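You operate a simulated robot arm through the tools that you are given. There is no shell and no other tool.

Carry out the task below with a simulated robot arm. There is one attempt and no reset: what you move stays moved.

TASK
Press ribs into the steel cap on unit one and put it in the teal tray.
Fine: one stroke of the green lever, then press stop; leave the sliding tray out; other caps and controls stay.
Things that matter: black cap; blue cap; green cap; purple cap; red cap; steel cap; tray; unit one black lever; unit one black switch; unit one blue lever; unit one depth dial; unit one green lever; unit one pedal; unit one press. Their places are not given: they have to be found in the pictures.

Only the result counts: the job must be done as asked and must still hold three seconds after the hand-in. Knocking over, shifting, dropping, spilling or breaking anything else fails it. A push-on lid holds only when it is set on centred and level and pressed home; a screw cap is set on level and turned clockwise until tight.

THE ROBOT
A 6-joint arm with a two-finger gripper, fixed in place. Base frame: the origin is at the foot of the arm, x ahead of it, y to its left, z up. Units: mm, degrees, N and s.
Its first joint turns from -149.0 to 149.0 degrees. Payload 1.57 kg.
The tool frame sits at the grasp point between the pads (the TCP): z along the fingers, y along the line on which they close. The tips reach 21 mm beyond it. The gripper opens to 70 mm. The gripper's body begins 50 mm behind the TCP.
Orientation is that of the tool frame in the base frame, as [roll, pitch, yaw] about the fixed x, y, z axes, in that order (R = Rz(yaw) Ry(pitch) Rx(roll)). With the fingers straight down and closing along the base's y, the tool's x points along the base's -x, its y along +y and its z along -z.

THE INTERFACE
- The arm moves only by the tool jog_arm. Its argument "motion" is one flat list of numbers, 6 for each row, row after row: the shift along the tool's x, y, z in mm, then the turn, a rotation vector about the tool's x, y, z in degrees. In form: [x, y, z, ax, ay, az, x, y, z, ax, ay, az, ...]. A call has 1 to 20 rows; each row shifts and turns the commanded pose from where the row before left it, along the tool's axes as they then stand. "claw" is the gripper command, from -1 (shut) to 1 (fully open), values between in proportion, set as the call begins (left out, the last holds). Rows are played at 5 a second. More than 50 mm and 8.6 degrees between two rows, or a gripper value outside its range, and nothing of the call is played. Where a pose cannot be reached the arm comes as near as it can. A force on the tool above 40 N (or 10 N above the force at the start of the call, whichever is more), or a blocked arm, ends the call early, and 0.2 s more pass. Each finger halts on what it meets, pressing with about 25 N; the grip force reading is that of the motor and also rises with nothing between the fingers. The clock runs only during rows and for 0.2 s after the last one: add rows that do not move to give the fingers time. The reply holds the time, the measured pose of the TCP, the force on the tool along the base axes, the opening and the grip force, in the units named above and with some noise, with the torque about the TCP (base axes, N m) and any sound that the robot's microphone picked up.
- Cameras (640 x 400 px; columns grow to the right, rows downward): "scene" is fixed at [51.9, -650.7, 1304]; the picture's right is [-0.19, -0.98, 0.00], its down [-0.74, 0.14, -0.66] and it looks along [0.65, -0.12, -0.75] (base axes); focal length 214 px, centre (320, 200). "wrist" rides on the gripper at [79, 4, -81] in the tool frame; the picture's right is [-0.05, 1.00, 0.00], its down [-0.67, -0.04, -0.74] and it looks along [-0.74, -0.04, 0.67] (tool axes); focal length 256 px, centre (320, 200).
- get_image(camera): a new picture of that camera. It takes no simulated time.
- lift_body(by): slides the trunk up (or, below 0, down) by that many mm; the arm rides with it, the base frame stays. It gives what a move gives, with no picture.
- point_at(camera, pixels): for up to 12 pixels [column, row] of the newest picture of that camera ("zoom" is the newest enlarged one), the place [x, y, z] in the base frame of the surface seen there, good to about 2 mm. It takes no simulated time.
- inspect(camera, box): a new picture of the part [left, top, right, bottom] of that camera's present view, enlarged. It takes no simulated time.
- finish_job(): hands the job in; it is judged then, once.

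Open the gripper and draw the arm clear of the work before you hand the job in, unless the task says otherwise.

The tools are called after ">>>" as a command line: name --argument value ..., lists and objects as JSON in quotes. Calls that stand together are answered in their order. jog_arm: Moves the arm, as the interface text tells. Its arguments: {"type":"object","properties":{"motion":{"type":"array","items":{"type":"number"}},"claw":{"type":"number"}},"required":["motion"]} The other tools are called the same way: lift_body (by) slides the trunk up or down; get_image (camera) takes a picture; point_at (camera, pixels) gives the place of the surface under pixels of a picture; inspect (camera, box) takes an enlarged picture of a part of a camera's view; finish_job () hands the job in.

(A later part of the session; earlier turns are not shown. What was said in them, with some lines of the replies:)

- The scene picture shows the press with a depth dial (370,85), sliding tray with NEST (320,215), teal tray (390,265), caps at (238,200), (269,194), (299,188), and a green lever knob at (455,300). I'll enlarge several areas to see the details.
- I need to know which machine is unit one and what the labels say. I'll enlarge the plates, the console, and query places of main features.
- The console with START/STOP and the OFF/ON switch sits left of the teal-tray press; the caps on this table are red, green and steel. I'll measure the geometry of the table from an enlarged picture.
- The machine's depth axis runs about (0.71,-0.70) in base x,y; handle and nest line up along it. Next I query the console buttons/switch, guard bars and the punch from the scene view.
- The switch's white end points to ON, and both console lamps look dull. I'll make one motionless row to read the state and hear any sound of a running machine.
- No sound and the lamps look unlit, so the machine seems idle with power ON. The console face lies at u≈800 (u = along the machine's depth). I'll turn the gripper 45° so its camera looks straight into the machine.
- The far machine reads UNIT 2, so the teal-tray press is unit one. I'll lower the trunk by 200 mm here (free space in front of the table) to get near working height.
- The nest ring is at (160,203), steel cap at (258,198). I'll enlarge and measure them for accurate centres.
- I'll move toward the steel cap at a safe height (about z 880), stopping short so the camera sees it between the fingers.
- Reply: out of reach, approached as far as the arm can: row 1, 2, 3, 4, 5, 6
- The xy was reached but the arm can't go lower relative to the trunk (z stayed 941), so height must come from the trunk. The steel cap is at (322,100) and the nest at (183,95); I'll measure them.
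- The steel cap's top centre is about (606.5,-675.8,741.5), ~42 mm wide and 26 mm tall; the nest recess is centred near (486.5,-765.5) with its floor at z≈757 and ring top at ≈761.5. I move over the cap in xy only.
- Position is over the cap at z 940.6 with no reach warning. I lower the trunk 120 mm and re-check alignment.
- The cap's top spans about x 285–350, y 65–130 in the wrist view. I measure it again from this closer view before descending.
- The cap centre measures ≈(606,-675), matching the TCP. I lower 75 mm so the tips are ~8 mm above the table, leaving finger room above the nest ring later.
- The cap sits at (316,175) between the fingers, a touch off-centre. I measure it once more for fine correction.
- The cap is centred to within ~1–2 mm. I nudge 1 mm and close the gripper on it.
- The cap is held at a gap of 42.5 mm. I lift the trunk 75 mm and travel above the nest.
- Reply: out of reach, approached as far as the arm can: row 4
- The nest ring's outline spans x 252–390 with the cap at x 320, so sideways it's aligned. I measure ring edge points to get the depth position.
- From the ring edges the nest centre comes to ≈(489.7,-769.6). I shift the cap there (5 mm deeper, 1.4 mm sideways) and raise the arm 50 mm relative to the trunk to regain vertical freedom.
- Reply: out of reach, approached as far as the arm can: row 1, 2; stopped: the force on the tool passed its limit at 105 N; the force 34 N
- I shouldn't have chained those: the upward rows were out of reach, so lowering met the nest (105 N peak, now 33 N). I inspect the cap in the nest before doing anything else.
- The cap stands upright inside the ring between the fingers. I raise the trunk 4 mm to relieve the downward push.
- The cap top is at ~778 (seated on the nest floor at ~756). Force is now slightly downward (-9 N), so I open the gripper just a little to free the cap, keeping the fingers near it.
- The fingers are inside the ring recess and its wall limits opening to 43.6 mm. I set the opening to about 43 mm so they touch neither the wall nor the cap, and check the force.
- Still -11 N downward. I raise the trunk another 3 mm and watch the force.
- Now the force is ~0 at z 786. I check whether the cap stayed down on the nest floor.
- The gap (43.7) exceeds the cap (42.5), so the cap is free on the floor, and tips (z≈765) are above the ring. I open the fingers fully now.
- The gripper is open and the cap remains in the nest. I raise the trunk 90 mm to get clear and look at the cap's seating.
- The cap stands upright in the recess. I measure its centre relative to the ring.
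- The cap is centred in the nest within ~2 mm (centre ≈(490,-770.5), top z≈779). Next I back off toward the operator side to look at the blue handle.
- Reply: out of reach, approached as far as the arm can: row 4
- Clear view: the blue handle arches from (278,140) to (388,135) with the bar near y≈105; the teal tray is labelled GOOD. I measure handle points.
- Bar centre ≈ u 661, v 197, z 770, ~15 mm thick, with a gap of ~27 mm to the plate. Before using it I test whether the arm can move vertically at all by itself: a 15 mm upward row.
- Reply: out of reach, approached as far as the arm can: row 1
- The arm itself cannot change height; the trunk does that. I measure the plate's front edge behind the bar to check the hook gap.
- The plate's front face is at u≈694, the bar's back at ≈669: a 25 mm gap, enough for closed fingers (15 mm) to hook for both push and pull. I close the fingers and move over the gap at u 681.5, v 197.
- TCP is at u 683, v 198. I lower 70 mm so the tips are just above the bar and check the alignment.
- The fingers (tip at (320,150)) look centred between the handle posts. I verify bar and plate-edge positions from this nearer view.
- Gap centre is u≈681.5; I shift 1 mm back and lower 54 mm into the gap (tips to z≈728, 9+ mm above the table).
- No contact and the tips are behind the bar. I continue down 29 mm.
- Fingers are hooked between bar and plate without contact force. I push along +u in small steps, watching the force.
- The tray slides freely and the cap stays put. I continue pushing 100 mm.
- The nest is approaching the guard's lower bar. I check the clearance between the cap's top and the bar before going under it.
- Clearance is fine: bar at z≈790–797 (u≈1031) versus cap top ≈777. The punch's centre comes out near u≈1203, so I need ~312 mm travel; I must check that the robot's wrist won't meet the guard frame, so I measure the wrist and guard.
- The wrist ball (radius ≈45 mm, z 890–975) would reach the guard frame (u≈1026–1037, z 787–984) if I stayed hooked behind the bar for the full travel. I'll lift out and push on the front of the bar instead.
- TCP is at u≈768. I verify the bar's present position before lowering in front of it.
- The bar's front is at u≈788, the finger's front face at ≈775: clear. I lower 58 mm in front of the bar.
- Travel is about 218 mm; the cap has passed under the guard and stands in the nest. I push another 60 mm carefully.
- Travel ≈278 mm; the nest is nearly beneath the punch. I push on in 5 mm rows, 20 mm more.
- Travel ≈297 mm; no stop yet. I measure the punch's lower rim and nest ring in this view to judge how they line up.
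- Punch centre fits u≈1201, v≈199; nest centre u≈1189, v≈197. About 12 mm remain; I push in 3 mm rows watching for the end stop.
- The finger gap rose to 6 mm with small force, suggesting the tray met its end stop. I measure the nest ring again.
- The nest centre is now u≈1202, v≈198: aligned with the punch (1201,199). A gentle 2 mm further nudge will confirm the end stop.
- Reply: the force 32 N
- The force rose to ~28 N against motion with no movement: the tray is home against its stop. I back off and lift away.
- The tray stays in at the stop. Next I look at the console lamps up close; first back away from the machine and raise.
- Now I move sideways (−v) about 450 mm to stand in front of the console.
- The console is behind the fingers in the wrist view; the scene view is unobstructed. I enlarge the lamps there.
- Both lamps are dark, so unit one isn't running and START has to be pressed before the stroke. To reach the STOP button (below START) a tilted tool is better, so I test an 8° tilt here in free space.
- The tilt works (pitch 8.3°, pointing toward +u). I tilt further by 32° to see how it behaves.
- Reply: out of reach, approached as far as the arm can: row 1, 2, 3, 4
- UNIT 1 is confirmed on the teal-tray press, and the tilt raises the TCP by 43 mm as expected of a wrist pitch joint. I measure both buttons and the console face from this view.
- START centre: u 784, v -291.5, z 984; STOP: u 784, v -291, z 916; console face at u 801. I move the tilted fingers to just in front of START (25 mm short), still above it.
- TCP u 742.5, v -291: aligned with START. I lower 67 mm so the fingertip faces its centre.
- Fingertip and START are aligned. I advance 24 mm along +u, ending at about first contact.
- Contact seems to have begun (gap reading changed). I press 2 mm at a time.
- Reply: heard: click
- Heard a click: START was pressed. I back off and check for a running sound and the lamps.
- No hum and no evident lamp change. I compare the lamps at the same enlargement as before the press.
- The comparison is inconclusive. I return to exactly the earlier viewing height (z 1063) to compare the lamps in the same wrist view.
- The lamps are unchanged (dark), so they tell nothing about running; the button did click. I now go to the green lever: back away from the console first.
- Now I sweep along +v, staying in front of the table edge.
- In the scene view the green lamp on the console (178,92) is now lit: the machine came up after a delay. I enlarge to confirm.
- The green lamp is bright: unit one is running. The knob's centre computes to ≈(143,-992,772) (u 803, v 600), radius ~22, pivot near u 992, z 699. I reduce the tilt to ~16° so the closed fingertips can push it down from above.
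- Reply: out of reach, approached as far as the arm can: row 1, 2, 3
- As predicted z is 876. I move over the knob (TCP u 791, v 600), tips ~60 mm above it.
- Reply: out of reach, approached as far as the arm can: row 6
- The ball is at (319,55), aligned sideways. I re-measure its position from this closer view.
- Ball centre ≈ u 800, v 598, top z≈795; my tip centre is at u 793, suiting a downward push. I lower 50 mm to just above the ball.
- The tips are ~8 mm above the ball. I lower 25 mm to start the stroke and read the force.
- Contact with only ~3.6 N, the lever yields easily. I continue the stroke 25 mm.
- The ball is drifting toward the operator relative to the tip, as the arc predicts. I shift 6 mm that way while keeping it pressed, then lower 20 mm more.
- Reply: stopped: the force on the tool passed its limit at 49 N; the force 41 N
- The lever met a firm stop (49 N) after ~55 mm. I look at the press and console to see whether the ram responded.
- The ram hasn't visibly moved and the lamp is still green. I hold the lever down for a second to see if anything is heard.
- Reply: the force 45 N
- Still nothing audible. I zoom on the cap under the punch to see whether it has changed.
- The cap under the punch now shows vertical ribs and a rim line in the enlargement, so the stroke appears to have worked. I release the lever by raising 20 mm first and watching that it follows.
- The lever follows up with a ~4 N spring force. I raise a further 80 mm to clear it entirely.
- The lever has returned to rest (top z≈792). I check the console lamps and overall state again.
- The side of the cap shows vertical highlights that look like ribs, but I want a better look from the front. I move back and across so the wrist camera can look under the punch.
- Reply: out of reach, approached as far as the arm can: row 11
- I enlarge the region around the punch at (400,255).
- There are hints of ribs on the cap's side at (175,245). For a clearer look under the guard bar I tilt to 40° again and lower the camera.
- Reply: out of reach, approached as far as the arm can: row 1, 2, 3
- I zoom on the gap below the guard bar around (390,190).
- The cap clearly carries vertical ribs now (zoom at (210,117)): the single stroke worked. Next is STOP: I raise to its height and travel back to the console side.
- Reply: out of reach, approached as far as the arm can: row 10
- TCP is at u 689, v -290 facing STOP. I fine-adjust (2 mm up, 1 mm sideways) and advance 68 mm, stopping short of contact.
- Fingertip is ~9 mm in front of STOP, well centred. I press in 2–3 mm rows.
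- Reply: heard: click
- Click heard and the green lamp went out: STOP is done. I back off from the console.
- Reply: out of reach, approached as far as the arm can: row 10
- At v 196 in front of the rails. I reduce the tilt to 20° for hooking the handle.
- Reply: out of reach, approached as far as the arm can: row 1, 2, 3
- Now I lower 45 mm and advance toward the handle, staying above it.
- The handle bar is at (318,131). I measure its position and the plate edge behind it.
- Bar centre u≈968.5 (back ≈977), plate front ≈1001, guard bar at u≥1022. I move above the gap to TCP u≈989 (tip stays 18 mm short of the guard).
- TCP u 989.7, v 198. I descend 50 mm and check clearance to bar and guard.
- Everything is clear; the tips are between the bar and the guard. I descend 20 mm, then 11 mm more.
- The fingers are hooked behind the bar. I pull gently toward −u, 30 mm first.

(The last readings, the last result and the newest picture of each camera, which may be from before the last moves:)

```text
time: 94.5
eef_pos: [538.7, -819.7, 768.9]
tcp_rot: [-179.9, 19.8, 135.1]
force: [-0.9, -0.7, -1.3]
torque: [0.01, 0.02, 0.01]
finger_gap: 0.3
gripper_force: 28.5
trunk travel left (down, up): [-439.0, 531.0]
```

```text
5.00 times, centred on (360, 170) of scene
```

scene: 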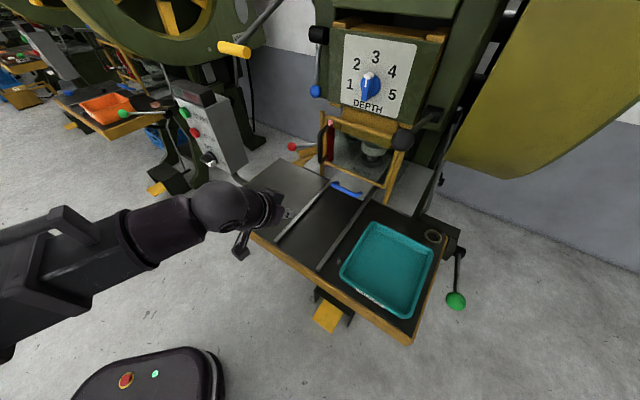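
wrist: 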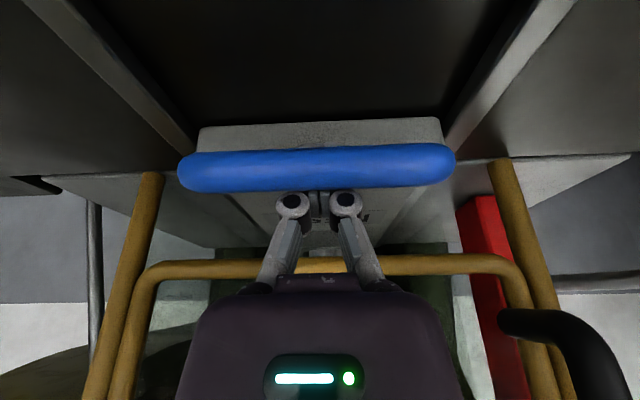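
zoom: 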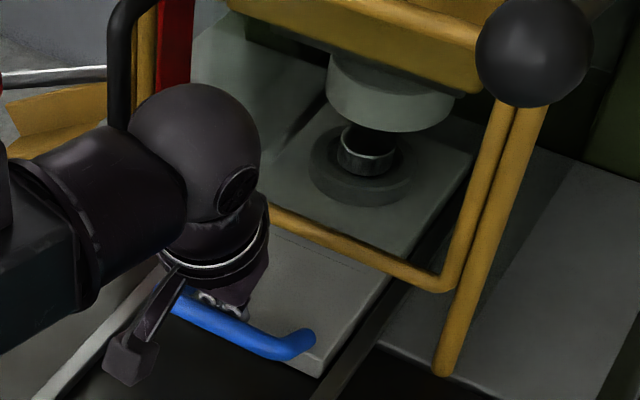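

The tray follows with the cap upright in the nest. I continue pulling 150 mm.

>>> jog_arm --motion '[9.4, 0, -3.42, 0, 0, 0, 9.4, 0, -3.42, 0, 0, 0, 9.4, 0, -3.42, 0, 0, 0, 9.4, 0, -3.42, 0, 0, 0, 9.4, 0, -3.42, 0, 0, 0, 9.4, 0, -3.42, 0, 0, 0, 9.4, 0, -3.42, 0, 0, 0, 9.4, 0, -3.42, 0, 0, 0, 9.4, 0, -3.42, 0, 0, 0, 9.4, 0, -3.42, 0, 0, 0, 9.4, 0, -3.42, 0, 0, 0, 9.4, 0, -3.42, 0, 0, 0, 9.4, 0, -3.42, 0, 0, 0, 9.4, 0, -3.42, 0, 0, 0, 9.4, 0, -3.42, 0, 0, 0, 0, 0, 0, 0, 0, 0]'

>>> inspect --camera "scene" --box '[250, 110, 430, 260]'

```text
time: 97.9
eef_pos: [430.5, -712.7, 768.9]
tcp_rot: [-179.9, 19.9, 135.0]
force: [0.4, 0.2, 0.1]
torque: [0.01, -0.01, 0.02]
finger_gap: 0.0
gripper_force: 28.5
trunk travel left (down, up): [-439.0, 531.0]
```

```text
2.67 times, centred on (340, 185) of scene
```

zoom: 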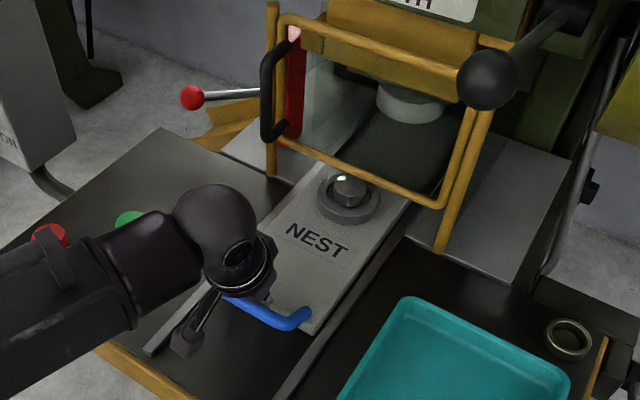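

The tray is more than halfway out. I continue 115 mm, then finish in small steps to the outer stop.

>>> jog_arm --motion '[9.4, 0, -3.42, 0, 0, 0, 9.4, 0, -3.42, 0, 0, 0, 9.4, 0, -3.42, 0, 0, 0, 9.4, 0, -3.42, 0, 0, 0, 9.4, 0, -3.42, 0, 0, 0, 9.4, 0, -3.42, 0, 0, 0, 9.4, 0, -3.42, 0, 0, 0, 9.4, 0, -3.42, 0, 0, 0, 9.4, 0, -3.42, 0, 0, 0, 9.4, 0, -3.42, 0, 0, 0, 9.4, 0, -3.42, 0, 0, 0, 4.7, 0, -1.71, 0, 0, 0, 0, 0, 0, 0, 0, 0]'

>>> inspect --camera "scene" --box '[230, 130, 430, 290]'

```text
time: 100.7
eef_pos: [350.8, -632.3, 768.0]
tcp_rot: [-179.8, 19.9, 135.0]
force: [0.3, 0.2, -0.7]
torque: [0.02, 0.03, -0.02]
finger_gap: 0.0
gripper_force: 28.4
trunk travel left (down, up): [-439.0, 531.0]
```

```text
2.50 times, centred on (330, 210) of scene
```

zoom: 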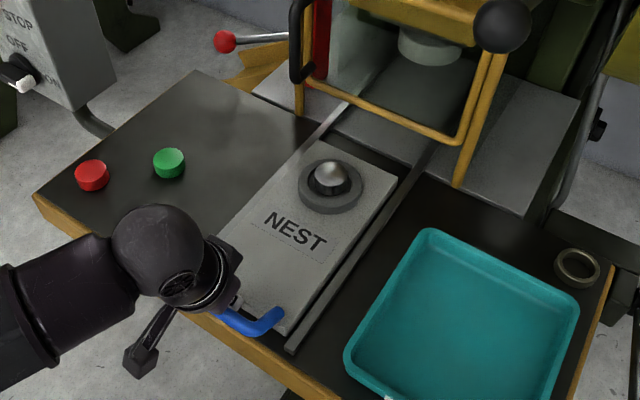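

About 16 mm remain. I pull in 3 mm rows and watch for the stop.

>>> jog_arm --motion '[2.82, 0, -1.03, 0, 0, 0, 2.82, 0, -1.03, 0, 0, 0, 2.82, 0, -1.03, 0, 0, 0, 2.82, 0, -1.03, 0, 0, 0, 2.82, 0, -1.03, 0, 0, 0, 0, 0, 0, 0, 0, 0]'

```text
time: 102.1
eef_pos: [339.1, -619.1, 768.4]
tcp_rot: [-179.9, 20.0, 135.1]
force: [0.6, -0.4, 0.2]
torque: [0.01, 0.04, 0.02]
finger_gap: 0.0
gripper_force: 28.4
trunk travel left (down, up): [-439.0, 531.0]
```

No stop felt yet at u 677.6; a few more 2 mm rows.

>>> jog_arm --motion '[1.88, 0, -0.68, 0, 0, 0, 1.88, 0, -0.68, 0, 0, 0, 1.88, 0, -0.68, 0, 0, 0, 0, 0, 0, 0, 0, 0]'

>>> get_image --camera "wrist"

```text
time: 103.1
eef_pos: [337.5, -617.1, 768.7]
tcp_rot: [-179.8, 20.2, 135.1]
force: [21.1, -19.8, 13.5]
torque: [0.33, 0.12, 0.09]
finger_gap: 5.9
gripper_force: 28.0
trunk travel left (down, up): [-439.0, 531.0]
```

```text
taken
```

wrist: 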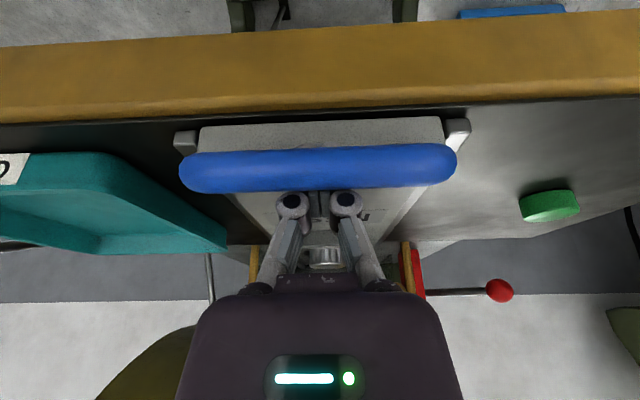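

The outer stop is reached (29 N): the tray is fully out. I ease forward 6 mm off the bar and lift straight up.

>>> jog_arm --motion '[-2.82, 0, 1.03, 0, 0, 0, -2.82, 0, 1.03, 0, 0, 0]'

>>> lift_body --by 30

>>> get_image --camera "wrist"

```text
time: 103.7
eef_pos: [337.4, -619.6, 768.8]
tcp_rot: [-179.7, 19.8, 135.0]
force: [-0.1, -0.9, 0.3]
torque: [0.0, -0.01, 0.0]
finger_gap: 0.2
gripper_force: 28.5
trunk travel left (down, up): [-439.0, 531.0]
```

```text
time: 104.4
eef_pos: [340.9, -621.7, 799.1]
tcp_rot: [-179.8, 20.0, 135.0]
force: [0.0, -0.2, -0.6]
torque: [0.03, 0.02, -0.01]
finger_gap: 0.0
gripper_force: 28.2
trunk travel left (down, up): [-469.0, 501.0]
```

```text
taken
```

wrist: 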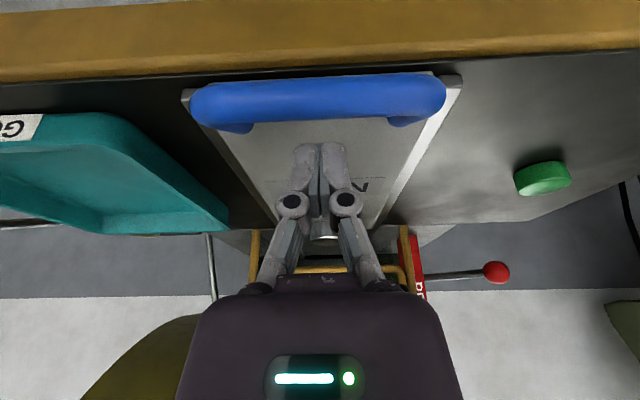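

Clear of the handle. I raise 75 mm more and bring the tool back to vertical.

>>> lift_body --by 75

>>> jog_arm --motion '[0, 0, 0, 0, 7, 0, 0, 0, 0, 0, 7, 0, 0, 0, 0, 0, 6, 0, 0, 0, 0, 0, 0, 0]' --claw 1

>>> get_image --camera "wrist"

```text
time: 105.5
eef_pos: [339.5, -621.4, 874.3]
tcp_rot: [-179.9, 20.0, 135.0]
force: [0.1, 0.0, -0.1]
torque: [0.02, -0.01, 0.03]
finger_gap: 0.0
gripper_force: 28.9
trunk travel left (down, up): [-544.0, 426.0]
```

```text
time: 106.5
eef_pos: [339.8, -621.9, 862.1]
tcp_rot: [-179.9, -0.1, 135.0]
force: [-1.4, 0.2, 0.3]
torque: [0.01, 0.0, 0.03]
finger_gap: 70.1
gripper_force: 0.1
out of reach, approached as far as the arm can: row 1, 2
trunk travel left (down, up): [-544.0, 426.0]
```

```text
taken
```

wrist: 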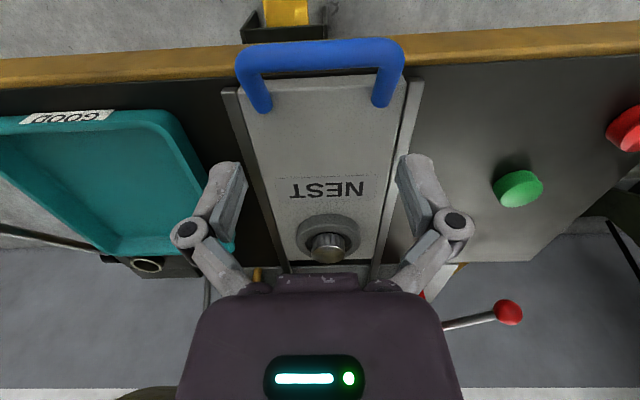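

Vertical and open. I advance 150 mm to view the cap and inspect its ribs.

>>> jog_arm --motion '[-37.5, 0, 0, 0, 0, 0, -37.5, 0, 0, 0, 0, 0, -37.5, 0, 0, 0, 0, 0, -37.5, 0, 0, 0, 0, 0, 0, 0, 0, 0, 0, 0]'

>>> get_image --camera "wrist"

>>> inspect --camera "wrist" --box '[260, 60, 380, 160]'

```text
time: 107.7
eef_pos: [444.9, -727.1, 862.1]
tcp_rot: [-179.8, -0.1, 134.8]
force: [0.3, 0.1, -0.4]
torque: [0.01, -0.01, 0.04]
finger_gap: 69.9
gripper_force: 0.1
out of reach, approached as far as the arm can: row 1
trunk travel left (down, up): [-544.0, 426.0]
```

```text
taken
```

wrist: 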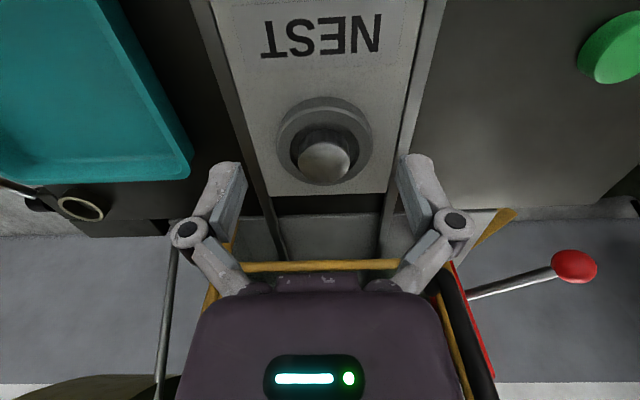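

```text
4.00 times, centred on (320, 110) of wrist
```

zoom: 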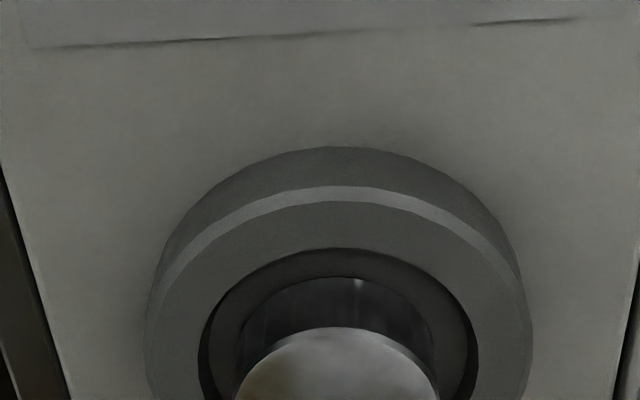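

I check the cap from the scene camera too and measure its centre.

>>> inspect --camera "scene" --box '[310, 190, 355, 222]'

>>> inspect --camera "wrist" --box '[270, 90, 380, 190]'

>>> point_at --camera "wrist" --pixels '[[324, 160], [302, 160], [346, 160], [324, 143], [324, 177], [324, 105], [324, 185], [280, 140], [368, 140]]'

```text
12.50 times, centred on (332, 206) of scene
```

zoom: 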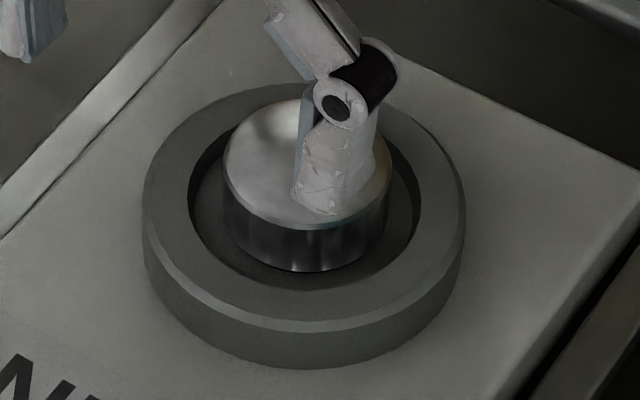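

```text
4.00 times, centred on (325, 140) of wrist
```

zoom: 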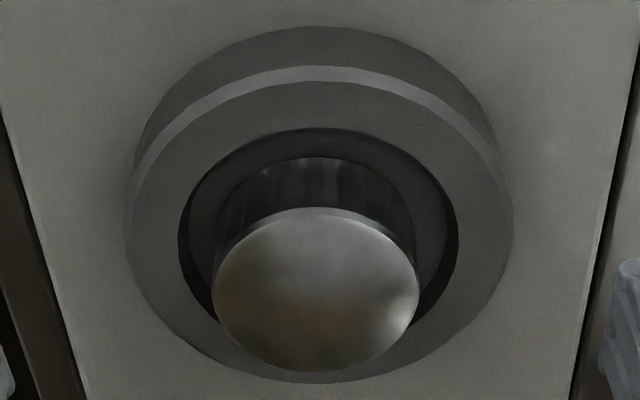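

```text
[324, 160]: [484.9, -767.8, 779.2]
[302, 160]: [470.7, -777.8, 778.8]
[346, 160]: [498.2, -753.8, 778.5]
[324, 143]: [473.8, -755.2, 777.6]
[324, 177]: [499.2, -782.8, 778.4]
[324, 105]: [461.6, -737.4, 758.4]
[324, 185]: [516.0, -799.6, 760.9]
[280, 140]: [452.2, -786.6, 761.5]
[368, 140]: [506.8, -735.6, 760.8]
```

Cap centre ≈(488,-770), top z≈778.5. I move over it.

>>> jog_arm --motion '[-30.5, 0, 0, 0, 0, 0, -30.5, 0, 0, 0, 0, 0, 0, 0, 0, 0, 0, 0]'

>>> lift_body --by -45

>>> get_image --camera "wrist"

```text
time: 108.5
eef_pos: [488.5, -768.7, 861.9]
tcp_rot: [-179.7, 0.0, 135.0]
force: [-0.1, -0.6, 0.4]
torque: [-0.02, 0.0, -0.02]
finger_gap: 70.0
gripper_force: 0.0
trunk travel left (down, up): [-544.0, 426.0]
```

```text
time: 109.4
eef_pos: [490.4, -768.7, 818.7]
tcp_rot: [-179.9, 0.1, 134.9]
force: [-0.1, -0.1, 0.3]
torque: [-0.02, 0.01, 0.02]
finger_gap: 70.0
gripper_force: 0.0
trunk travel left (down, up): [-499.0, 471.0]
```

```text
taken
```

wrist: 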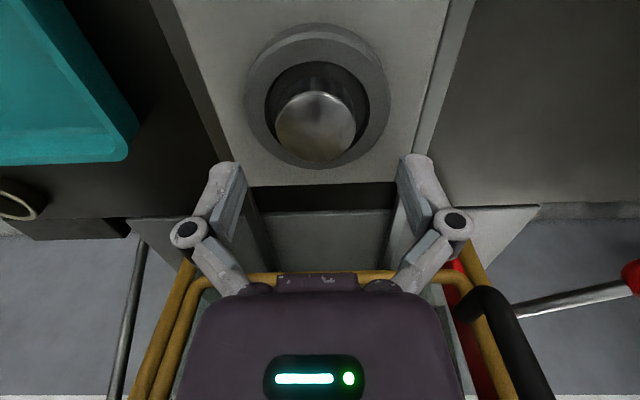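

The cap is centred at (316,125). I lower 32 mm so the tips stop ~4 mm above the ring.

>>> lift_body --by -32

>>> get_image --camera "wrist"

>>> inspect --camera "wrist" --box '[220, 90, 420, 230]'

```text
time: 110.2
eef_pos: [489.1, -769.1, 786.5]
tcp_rot: [-179.8, 0.0, 135.1]
force: [-0.6, -0.2, 0.0]
torque: [-0.02, -0.02, 0.0]
finger_gap: 70.2
gripper_force: 0.0
trunk travel left (down, up): [-467.0, 503.0]
```

```text
taken
```

wrist: 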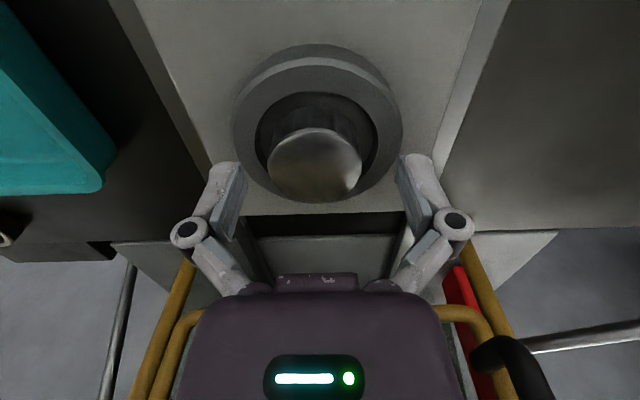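

```text
2.86 times, centred on (320, 160) of wrist
```

zoom: 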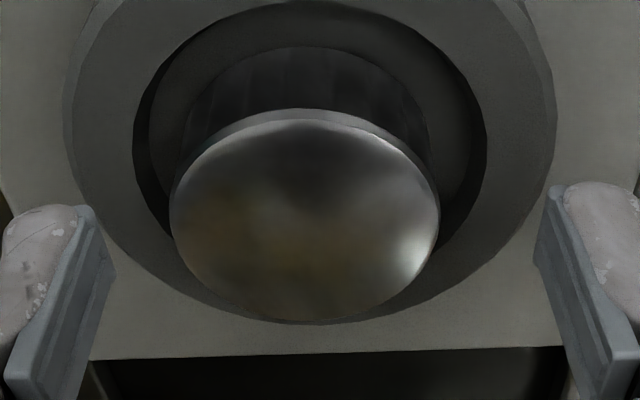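

The cap is aligned in depth and ~2 mm off sideways. I shift 2 mm and close the gripper on it.

>>> jog_arm --motion '[0, -2, 0, 0, 0, 0, 0, 0, 0, 0, 0, 0]'

>>> jog_arm --motion '[0, 0, 0, 0, 0, 0, 0, 0, 0, 0, 0, 0, 0, 0, 0, 0, 0, 0, 0, 0, 0, 0, 0, 0]' --claw -1

>>> get_image --camera "wrist"

```text
time: 110.8
eef_pos: [487.5, -769.9, 785.7]
tcp_rot: [-179.8, 0.0, 135.0]
force: [0.1, 0.5, 0.3]
torque: [-0.02, 0.0, -0.03]
finger_gap: 69.9
gripper_force: 0.1
trunk travel left (down, up): [-467.0, 503.0]
```

```text
time: 111.8
eef_pos: [487.8, -770.0, 785.8]
tcp_rot: [-179.8, 0.0, 135.0]
force: [-0.6, 0.5, 4.3]
torque: [0.01, 0.01, 0.01]
finger_gap: 42.5
gripper_force: 24.8
trunk travel left (down, up): [-467.0, 503.0]
```

```text
taken
```

wrist: 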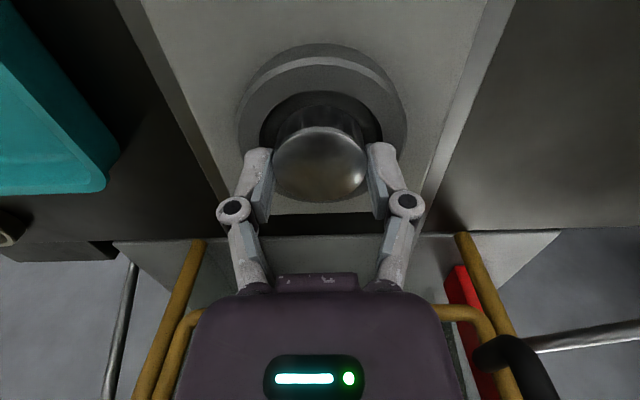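

The ribbed cap is held (gap 42.5). I lift 60 mm.

>>> lift_body --by 60

>>> get_image --camera "wrist"

>>> inspect --camera "scene" --box '[310, 160, 365, 215]'

```text
time: 112.8
eef_pos: [488.4, -770.7, 846.0]
tcp_rot: [-179.8, -0.1, 135.0]
force: [0.4, 0.7, -0.9]
torque: [0.0, -0.02, 0.01]
finger_gap: 42.5
gripper_force: 24.8
trunk travel left (down, up): [-527.0, 443.0]
```

```text
taken
```

wrist: 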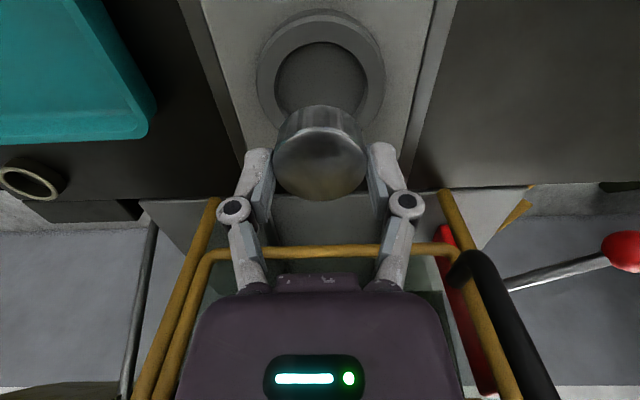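

```text
7.27 times, centred on (338, 188) of scene
```

zoom: 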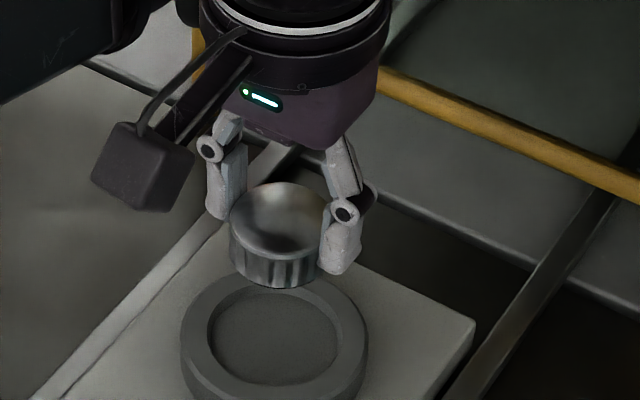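

The ribs around the cap are plain to see. I carry it over the teal tray's centre.

>>> jog_arm --motion '[11.33, -38.67, 0, 0, 0, 0, 11.33, -38.67, 0, 0, 0, 0, 11.33, -38.67, 0, 0, 0, 0, 11.33, -38.67, 0, 0, 0, 0, 11.33, -38.67, 0, 0, 0, 0, 11.33, -38.67, 0, 0, 0, 0, 0, 0, 0, 0, 0, 0]'

>>> get_image --camera "wrist"

>>> get_image --camera "scene"

```text
time: 114.4
eef_pos: [271.2, -887.3, 845.6]
tcp_rot: [-179.8, -0.1, 135.0]
force: [-0.7, -0.5, -0.2]
torque: [0.02, -0.01, -0.03]
finger_gap: 42.6
gripper_force: 25.3
trunk travel left (down, up): [-527.0, 443.0]
```

```text
taken
```

wrist: 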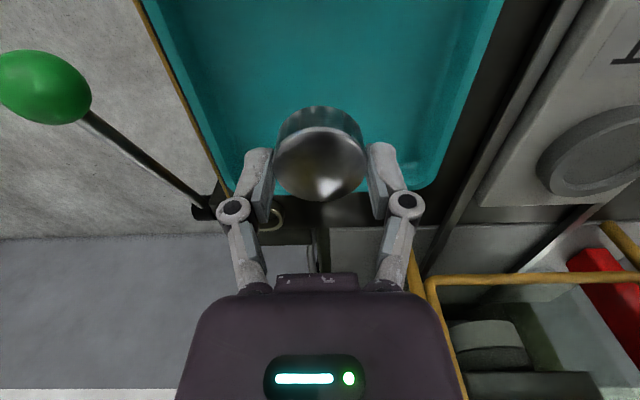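

```text
taken
```

scene: 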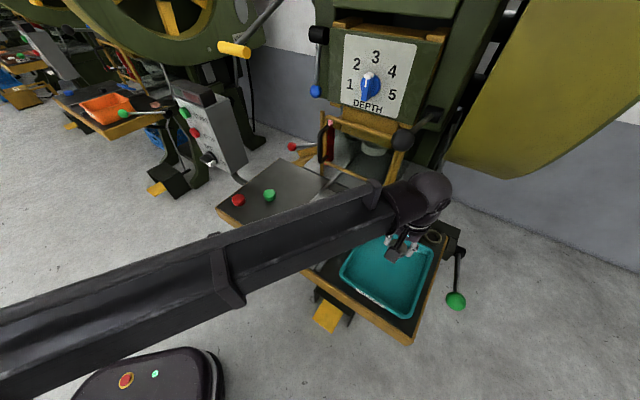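

The landing spot below the TCP projects to about (320,71), well inside the tray. I measure floor and walls to be sure.

>>> point_at --camera "wrist" --pixels '[[320, 70], [250, 70], [400, 70], [320, 20], [175, 40], [490, 40], [400, 160], [240, 150], [390, 185], [160, 10], [500, 5], [450, 90]]'

```text
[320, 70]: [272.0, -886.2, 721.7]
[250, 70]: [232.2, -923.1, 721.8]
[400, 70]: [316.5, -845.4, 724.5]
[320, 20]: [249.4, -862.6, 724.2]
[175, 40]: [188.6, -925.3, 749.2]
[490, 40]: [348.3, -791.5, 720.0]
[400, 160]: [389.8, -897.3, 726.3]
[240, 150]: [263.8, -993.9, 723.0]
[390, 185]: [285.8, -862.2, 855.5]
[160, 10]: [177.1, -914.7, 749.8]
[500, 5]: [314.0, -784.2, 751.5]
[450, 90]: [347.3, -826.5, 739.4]
```

The floor is at z≈722 and the walls are well clear. I lower 85 mm, then the last bit in small steps.

>>> lift_body --by -85

>>> get_image --camera "wrist"

```text
time: 115.6
eef_pos: [272.0, -885.4, 760.7]
tcp_rot: [-179.8, -0.1, 135.0]
force: [0.6, 0.1, -0.6]
torque: [0.02, 0.01, -0.05]
finger_gap: 42.5
gripper_force: 24.9
trunk travel left (down, up): [-442.0, 528.0]
```

```text
taken
```

wrist: 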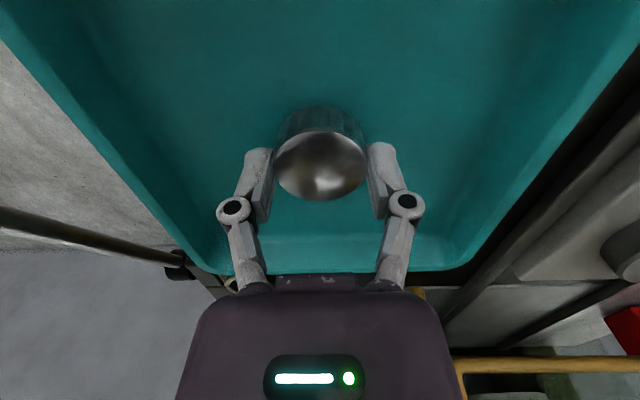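

Still ~9 mm above the floor. I lower 6 mm and then 2 mm, reading the force each time.

>>> lift_body --by -6

>>> lift_body --by -2

```text
time: 116.2
eef_pos: [270.8, -886.2, 755.0]
tcp_rot: [-179.8, 0.0, 135.0]
force: [-0.9, -0.8, 0.2]
torque: [-0.02, 0.0, 0.01]
finger_gap: 42.5
gripper_force: 24.8
trunk travel left (down, up): [-436.0, 534.0]
```

```text
time: 116.7
eef_pos: [271.2, -885.9, 753.3]
tcp_rot: [-179.8, -0.1, 135.0]
force: [-0.2, -1.1, 3.9]
torque: [0.0, 0.0, -0.03]
finger_gap: 42.5
gripper_force: 25.1
trunk travel left (down, up): [-434.0, 536.0]
```

The force shows 3.9 N upward: the cap touches the tray floor. I open the gripper.

>>> jog_arm --motion '[0, 0, 0, 0, 0, 0, 0, 0, 0, 0, 0, 0, 0, 0, 0, 0, 0, 0]' --claw 0.8

>>> get_image --camera "wrist"

```text
time: 117.5
eef_pos: [271.2, -885.4, 751.3]
tcp_rot: [-179.8, 0.0, 134.9]
force: [0.0, -0.1, 0.0]
torque: [0.03, -0.05, -0.02]
finger_gap: 63.2
gripper_force: 0.0
trunk travel left (down, up): [-434.0, 536.0]
```

```text
taken
```

wrist: 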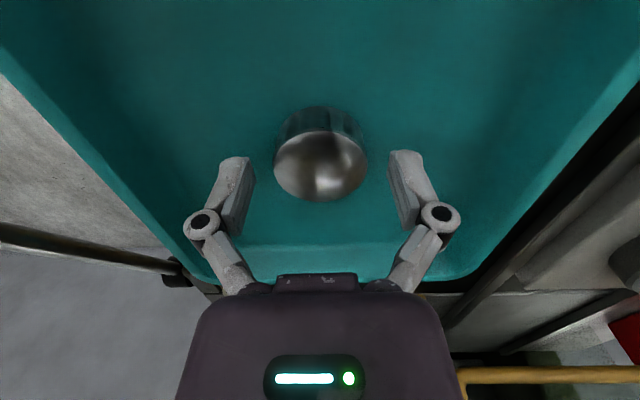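

The cap stands upright in the teal tray and the fingers are clear. I raise the trunk 110 mm.

>>> lift_body --by 110

>>> get_image --camera "wrist"

```text
time: 118.9
eef_pos: [271.8, -887.4, 862.2]
tcp_rot: [-179.8, 0.0, 135.0]
force: [0.3, -0.8, 0.7]
torque: [-0.01, 0.02, -0.01]
finger_gap: 62.8
gripper_force: 0.0
trunk travel left (down, up): [-544.0, 426.0]
```

```text
taken
```

wrist: 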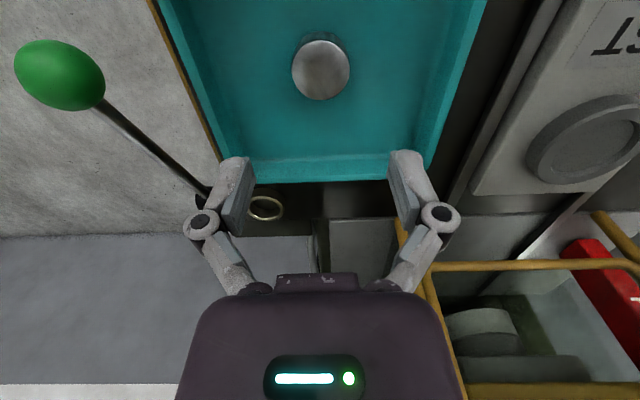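

The cap rests in the tray. I withdraw the arm toward the operator side and sideways, clear of the work.

>>> jog_arm --motion '[38, 0, 0, 0, 0, 0, 38, 0, 0, 0, 0, 0, 38, 0, 0, 0, 0, 0, 38, 0, 0, 0, 0, 0, 0, 40, 0, 0, 0, 0, 0, 40, 0, 0, 0, 0, 0, 40, 0, 0, 0, 0, 0, 40, 0, 0, 0, 0, 0, 40, 0, 0, 0, 0, 0, 40, 0, 0, 0, 0, 0, 40, 0, 0, 0, 0, 0, 40, 0, 0, 0, 0, 0, 40, 0, 0, 0, 0, 0, 40, 0, 0, 0, 0, 0, 40, 0, 0, 0, 0, 0, 0, 0, 0, 0, 0]'

>>> get_image --camera "scene"

>>> get_image --camera "wrist"

```text
time: 122.3
eef_pos: [474.4, -467.3, 863.6]
tcp_rot: [-179.8, 0.0, 135.0]
force: [0.1, 0.0, 0.2]
torque: [0.02, 0.02, 0.03]
finger_gap: 63.2
gripper_force: 0.1
out of reach, approached as far as the arm can: row 13
trunk travel left (down, up): [-544.0, 426.0]
```

```text
taken
```

scene: 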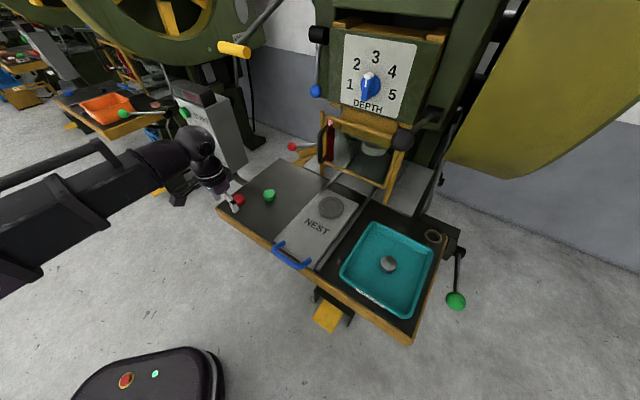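

```text
taken
```

wrist: 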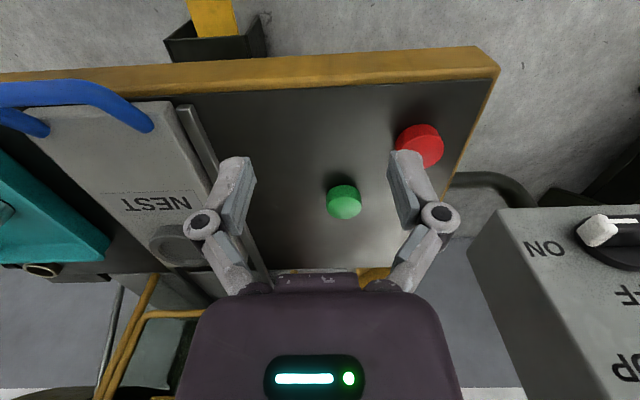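

The tray is out, the nest empty, the cap is in the teal tray, and other caps/levers/dial look untouched. I raise the arm well clear and do a last check of console and tray.

>>> lift_body --by 220

>>> inspect --camera "scene" --box '[210, 140, 480, 320]'

>>> inspect --camera "scene" --box '[150, 70, 260, 180]'

>>> inspect --camera "scene" --box '[365, 245, 415, 280]'

```text
time: 124.6
eef_pos: [474.1, -467.3, 1082.3]
tcp_rot: [-179.9, 0.0, 135.0]
force: [0.4, -0.5, -0.6]
torque: [0.02, 0.0, 0.01]
finger_gap: 63.2
gripper_force: 0.0
trunk travel left (down, up): [-764.0, 206.0]
```

```text
2.22 times, centred on (345, 230) of scene
```

zoom: 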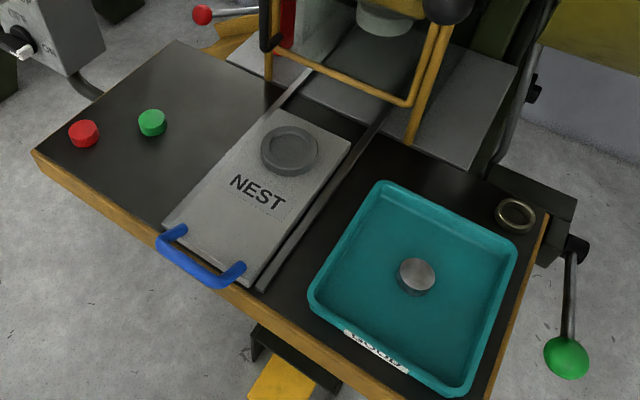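

```text
3.64 times, centred on (205, 125) of scene
```

zoom: 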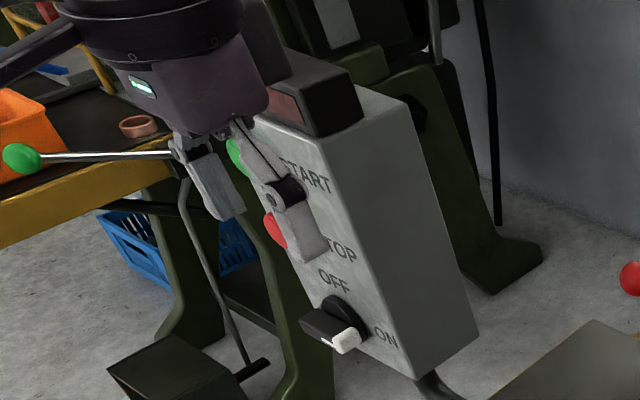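

```text
11.43 times, centred on (390, 262) of scene
```

zoom: 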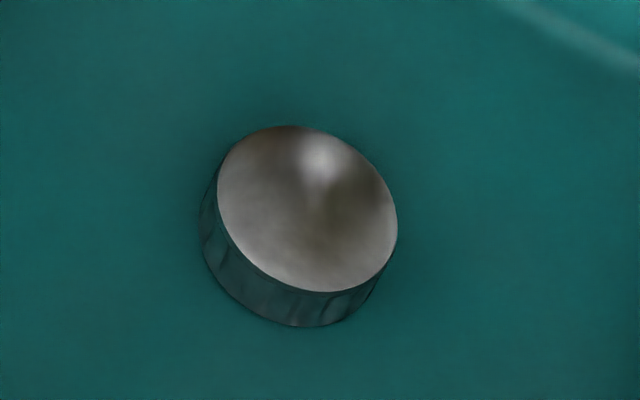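

The ribbed cap stands in the teal tray, and the sliding tray is at its outer stop. The machine is stopped, the switch is still ON, the lever is at rest and the other caps have not moved. The gripper is open and clear, so I hand the job in.

>>> finish_job

```text
The job is handed in.
```

The steel cap now has ribs pressed into it and is standing upright in the teal tray. I've handed the job in but haven't had a result back.

- **Pressing:** I seated the cap in the nest and pushed the sliding tray in to its stop. I pressed START because the machine wasn't running, gave the green lever one stroke, then pressed STOP. The green lamp on the console went out after STOP.
- **How it was left:** The sliding tray is pulled out to its outer stop and the green lever is back at rest. The depth dial, black switch, other levers, and the red and green caps look unmoved. The black, blue and purple caps are not on unit one's table; I never worked near them. The gripper is open and clear of the work.
- **One hard contact:** While seating the cap I lowered it too far and pressed it onto the nest with a peak of 105 N. I saw no damage to the cap or nest afterwards, and the ribs came out clearly.
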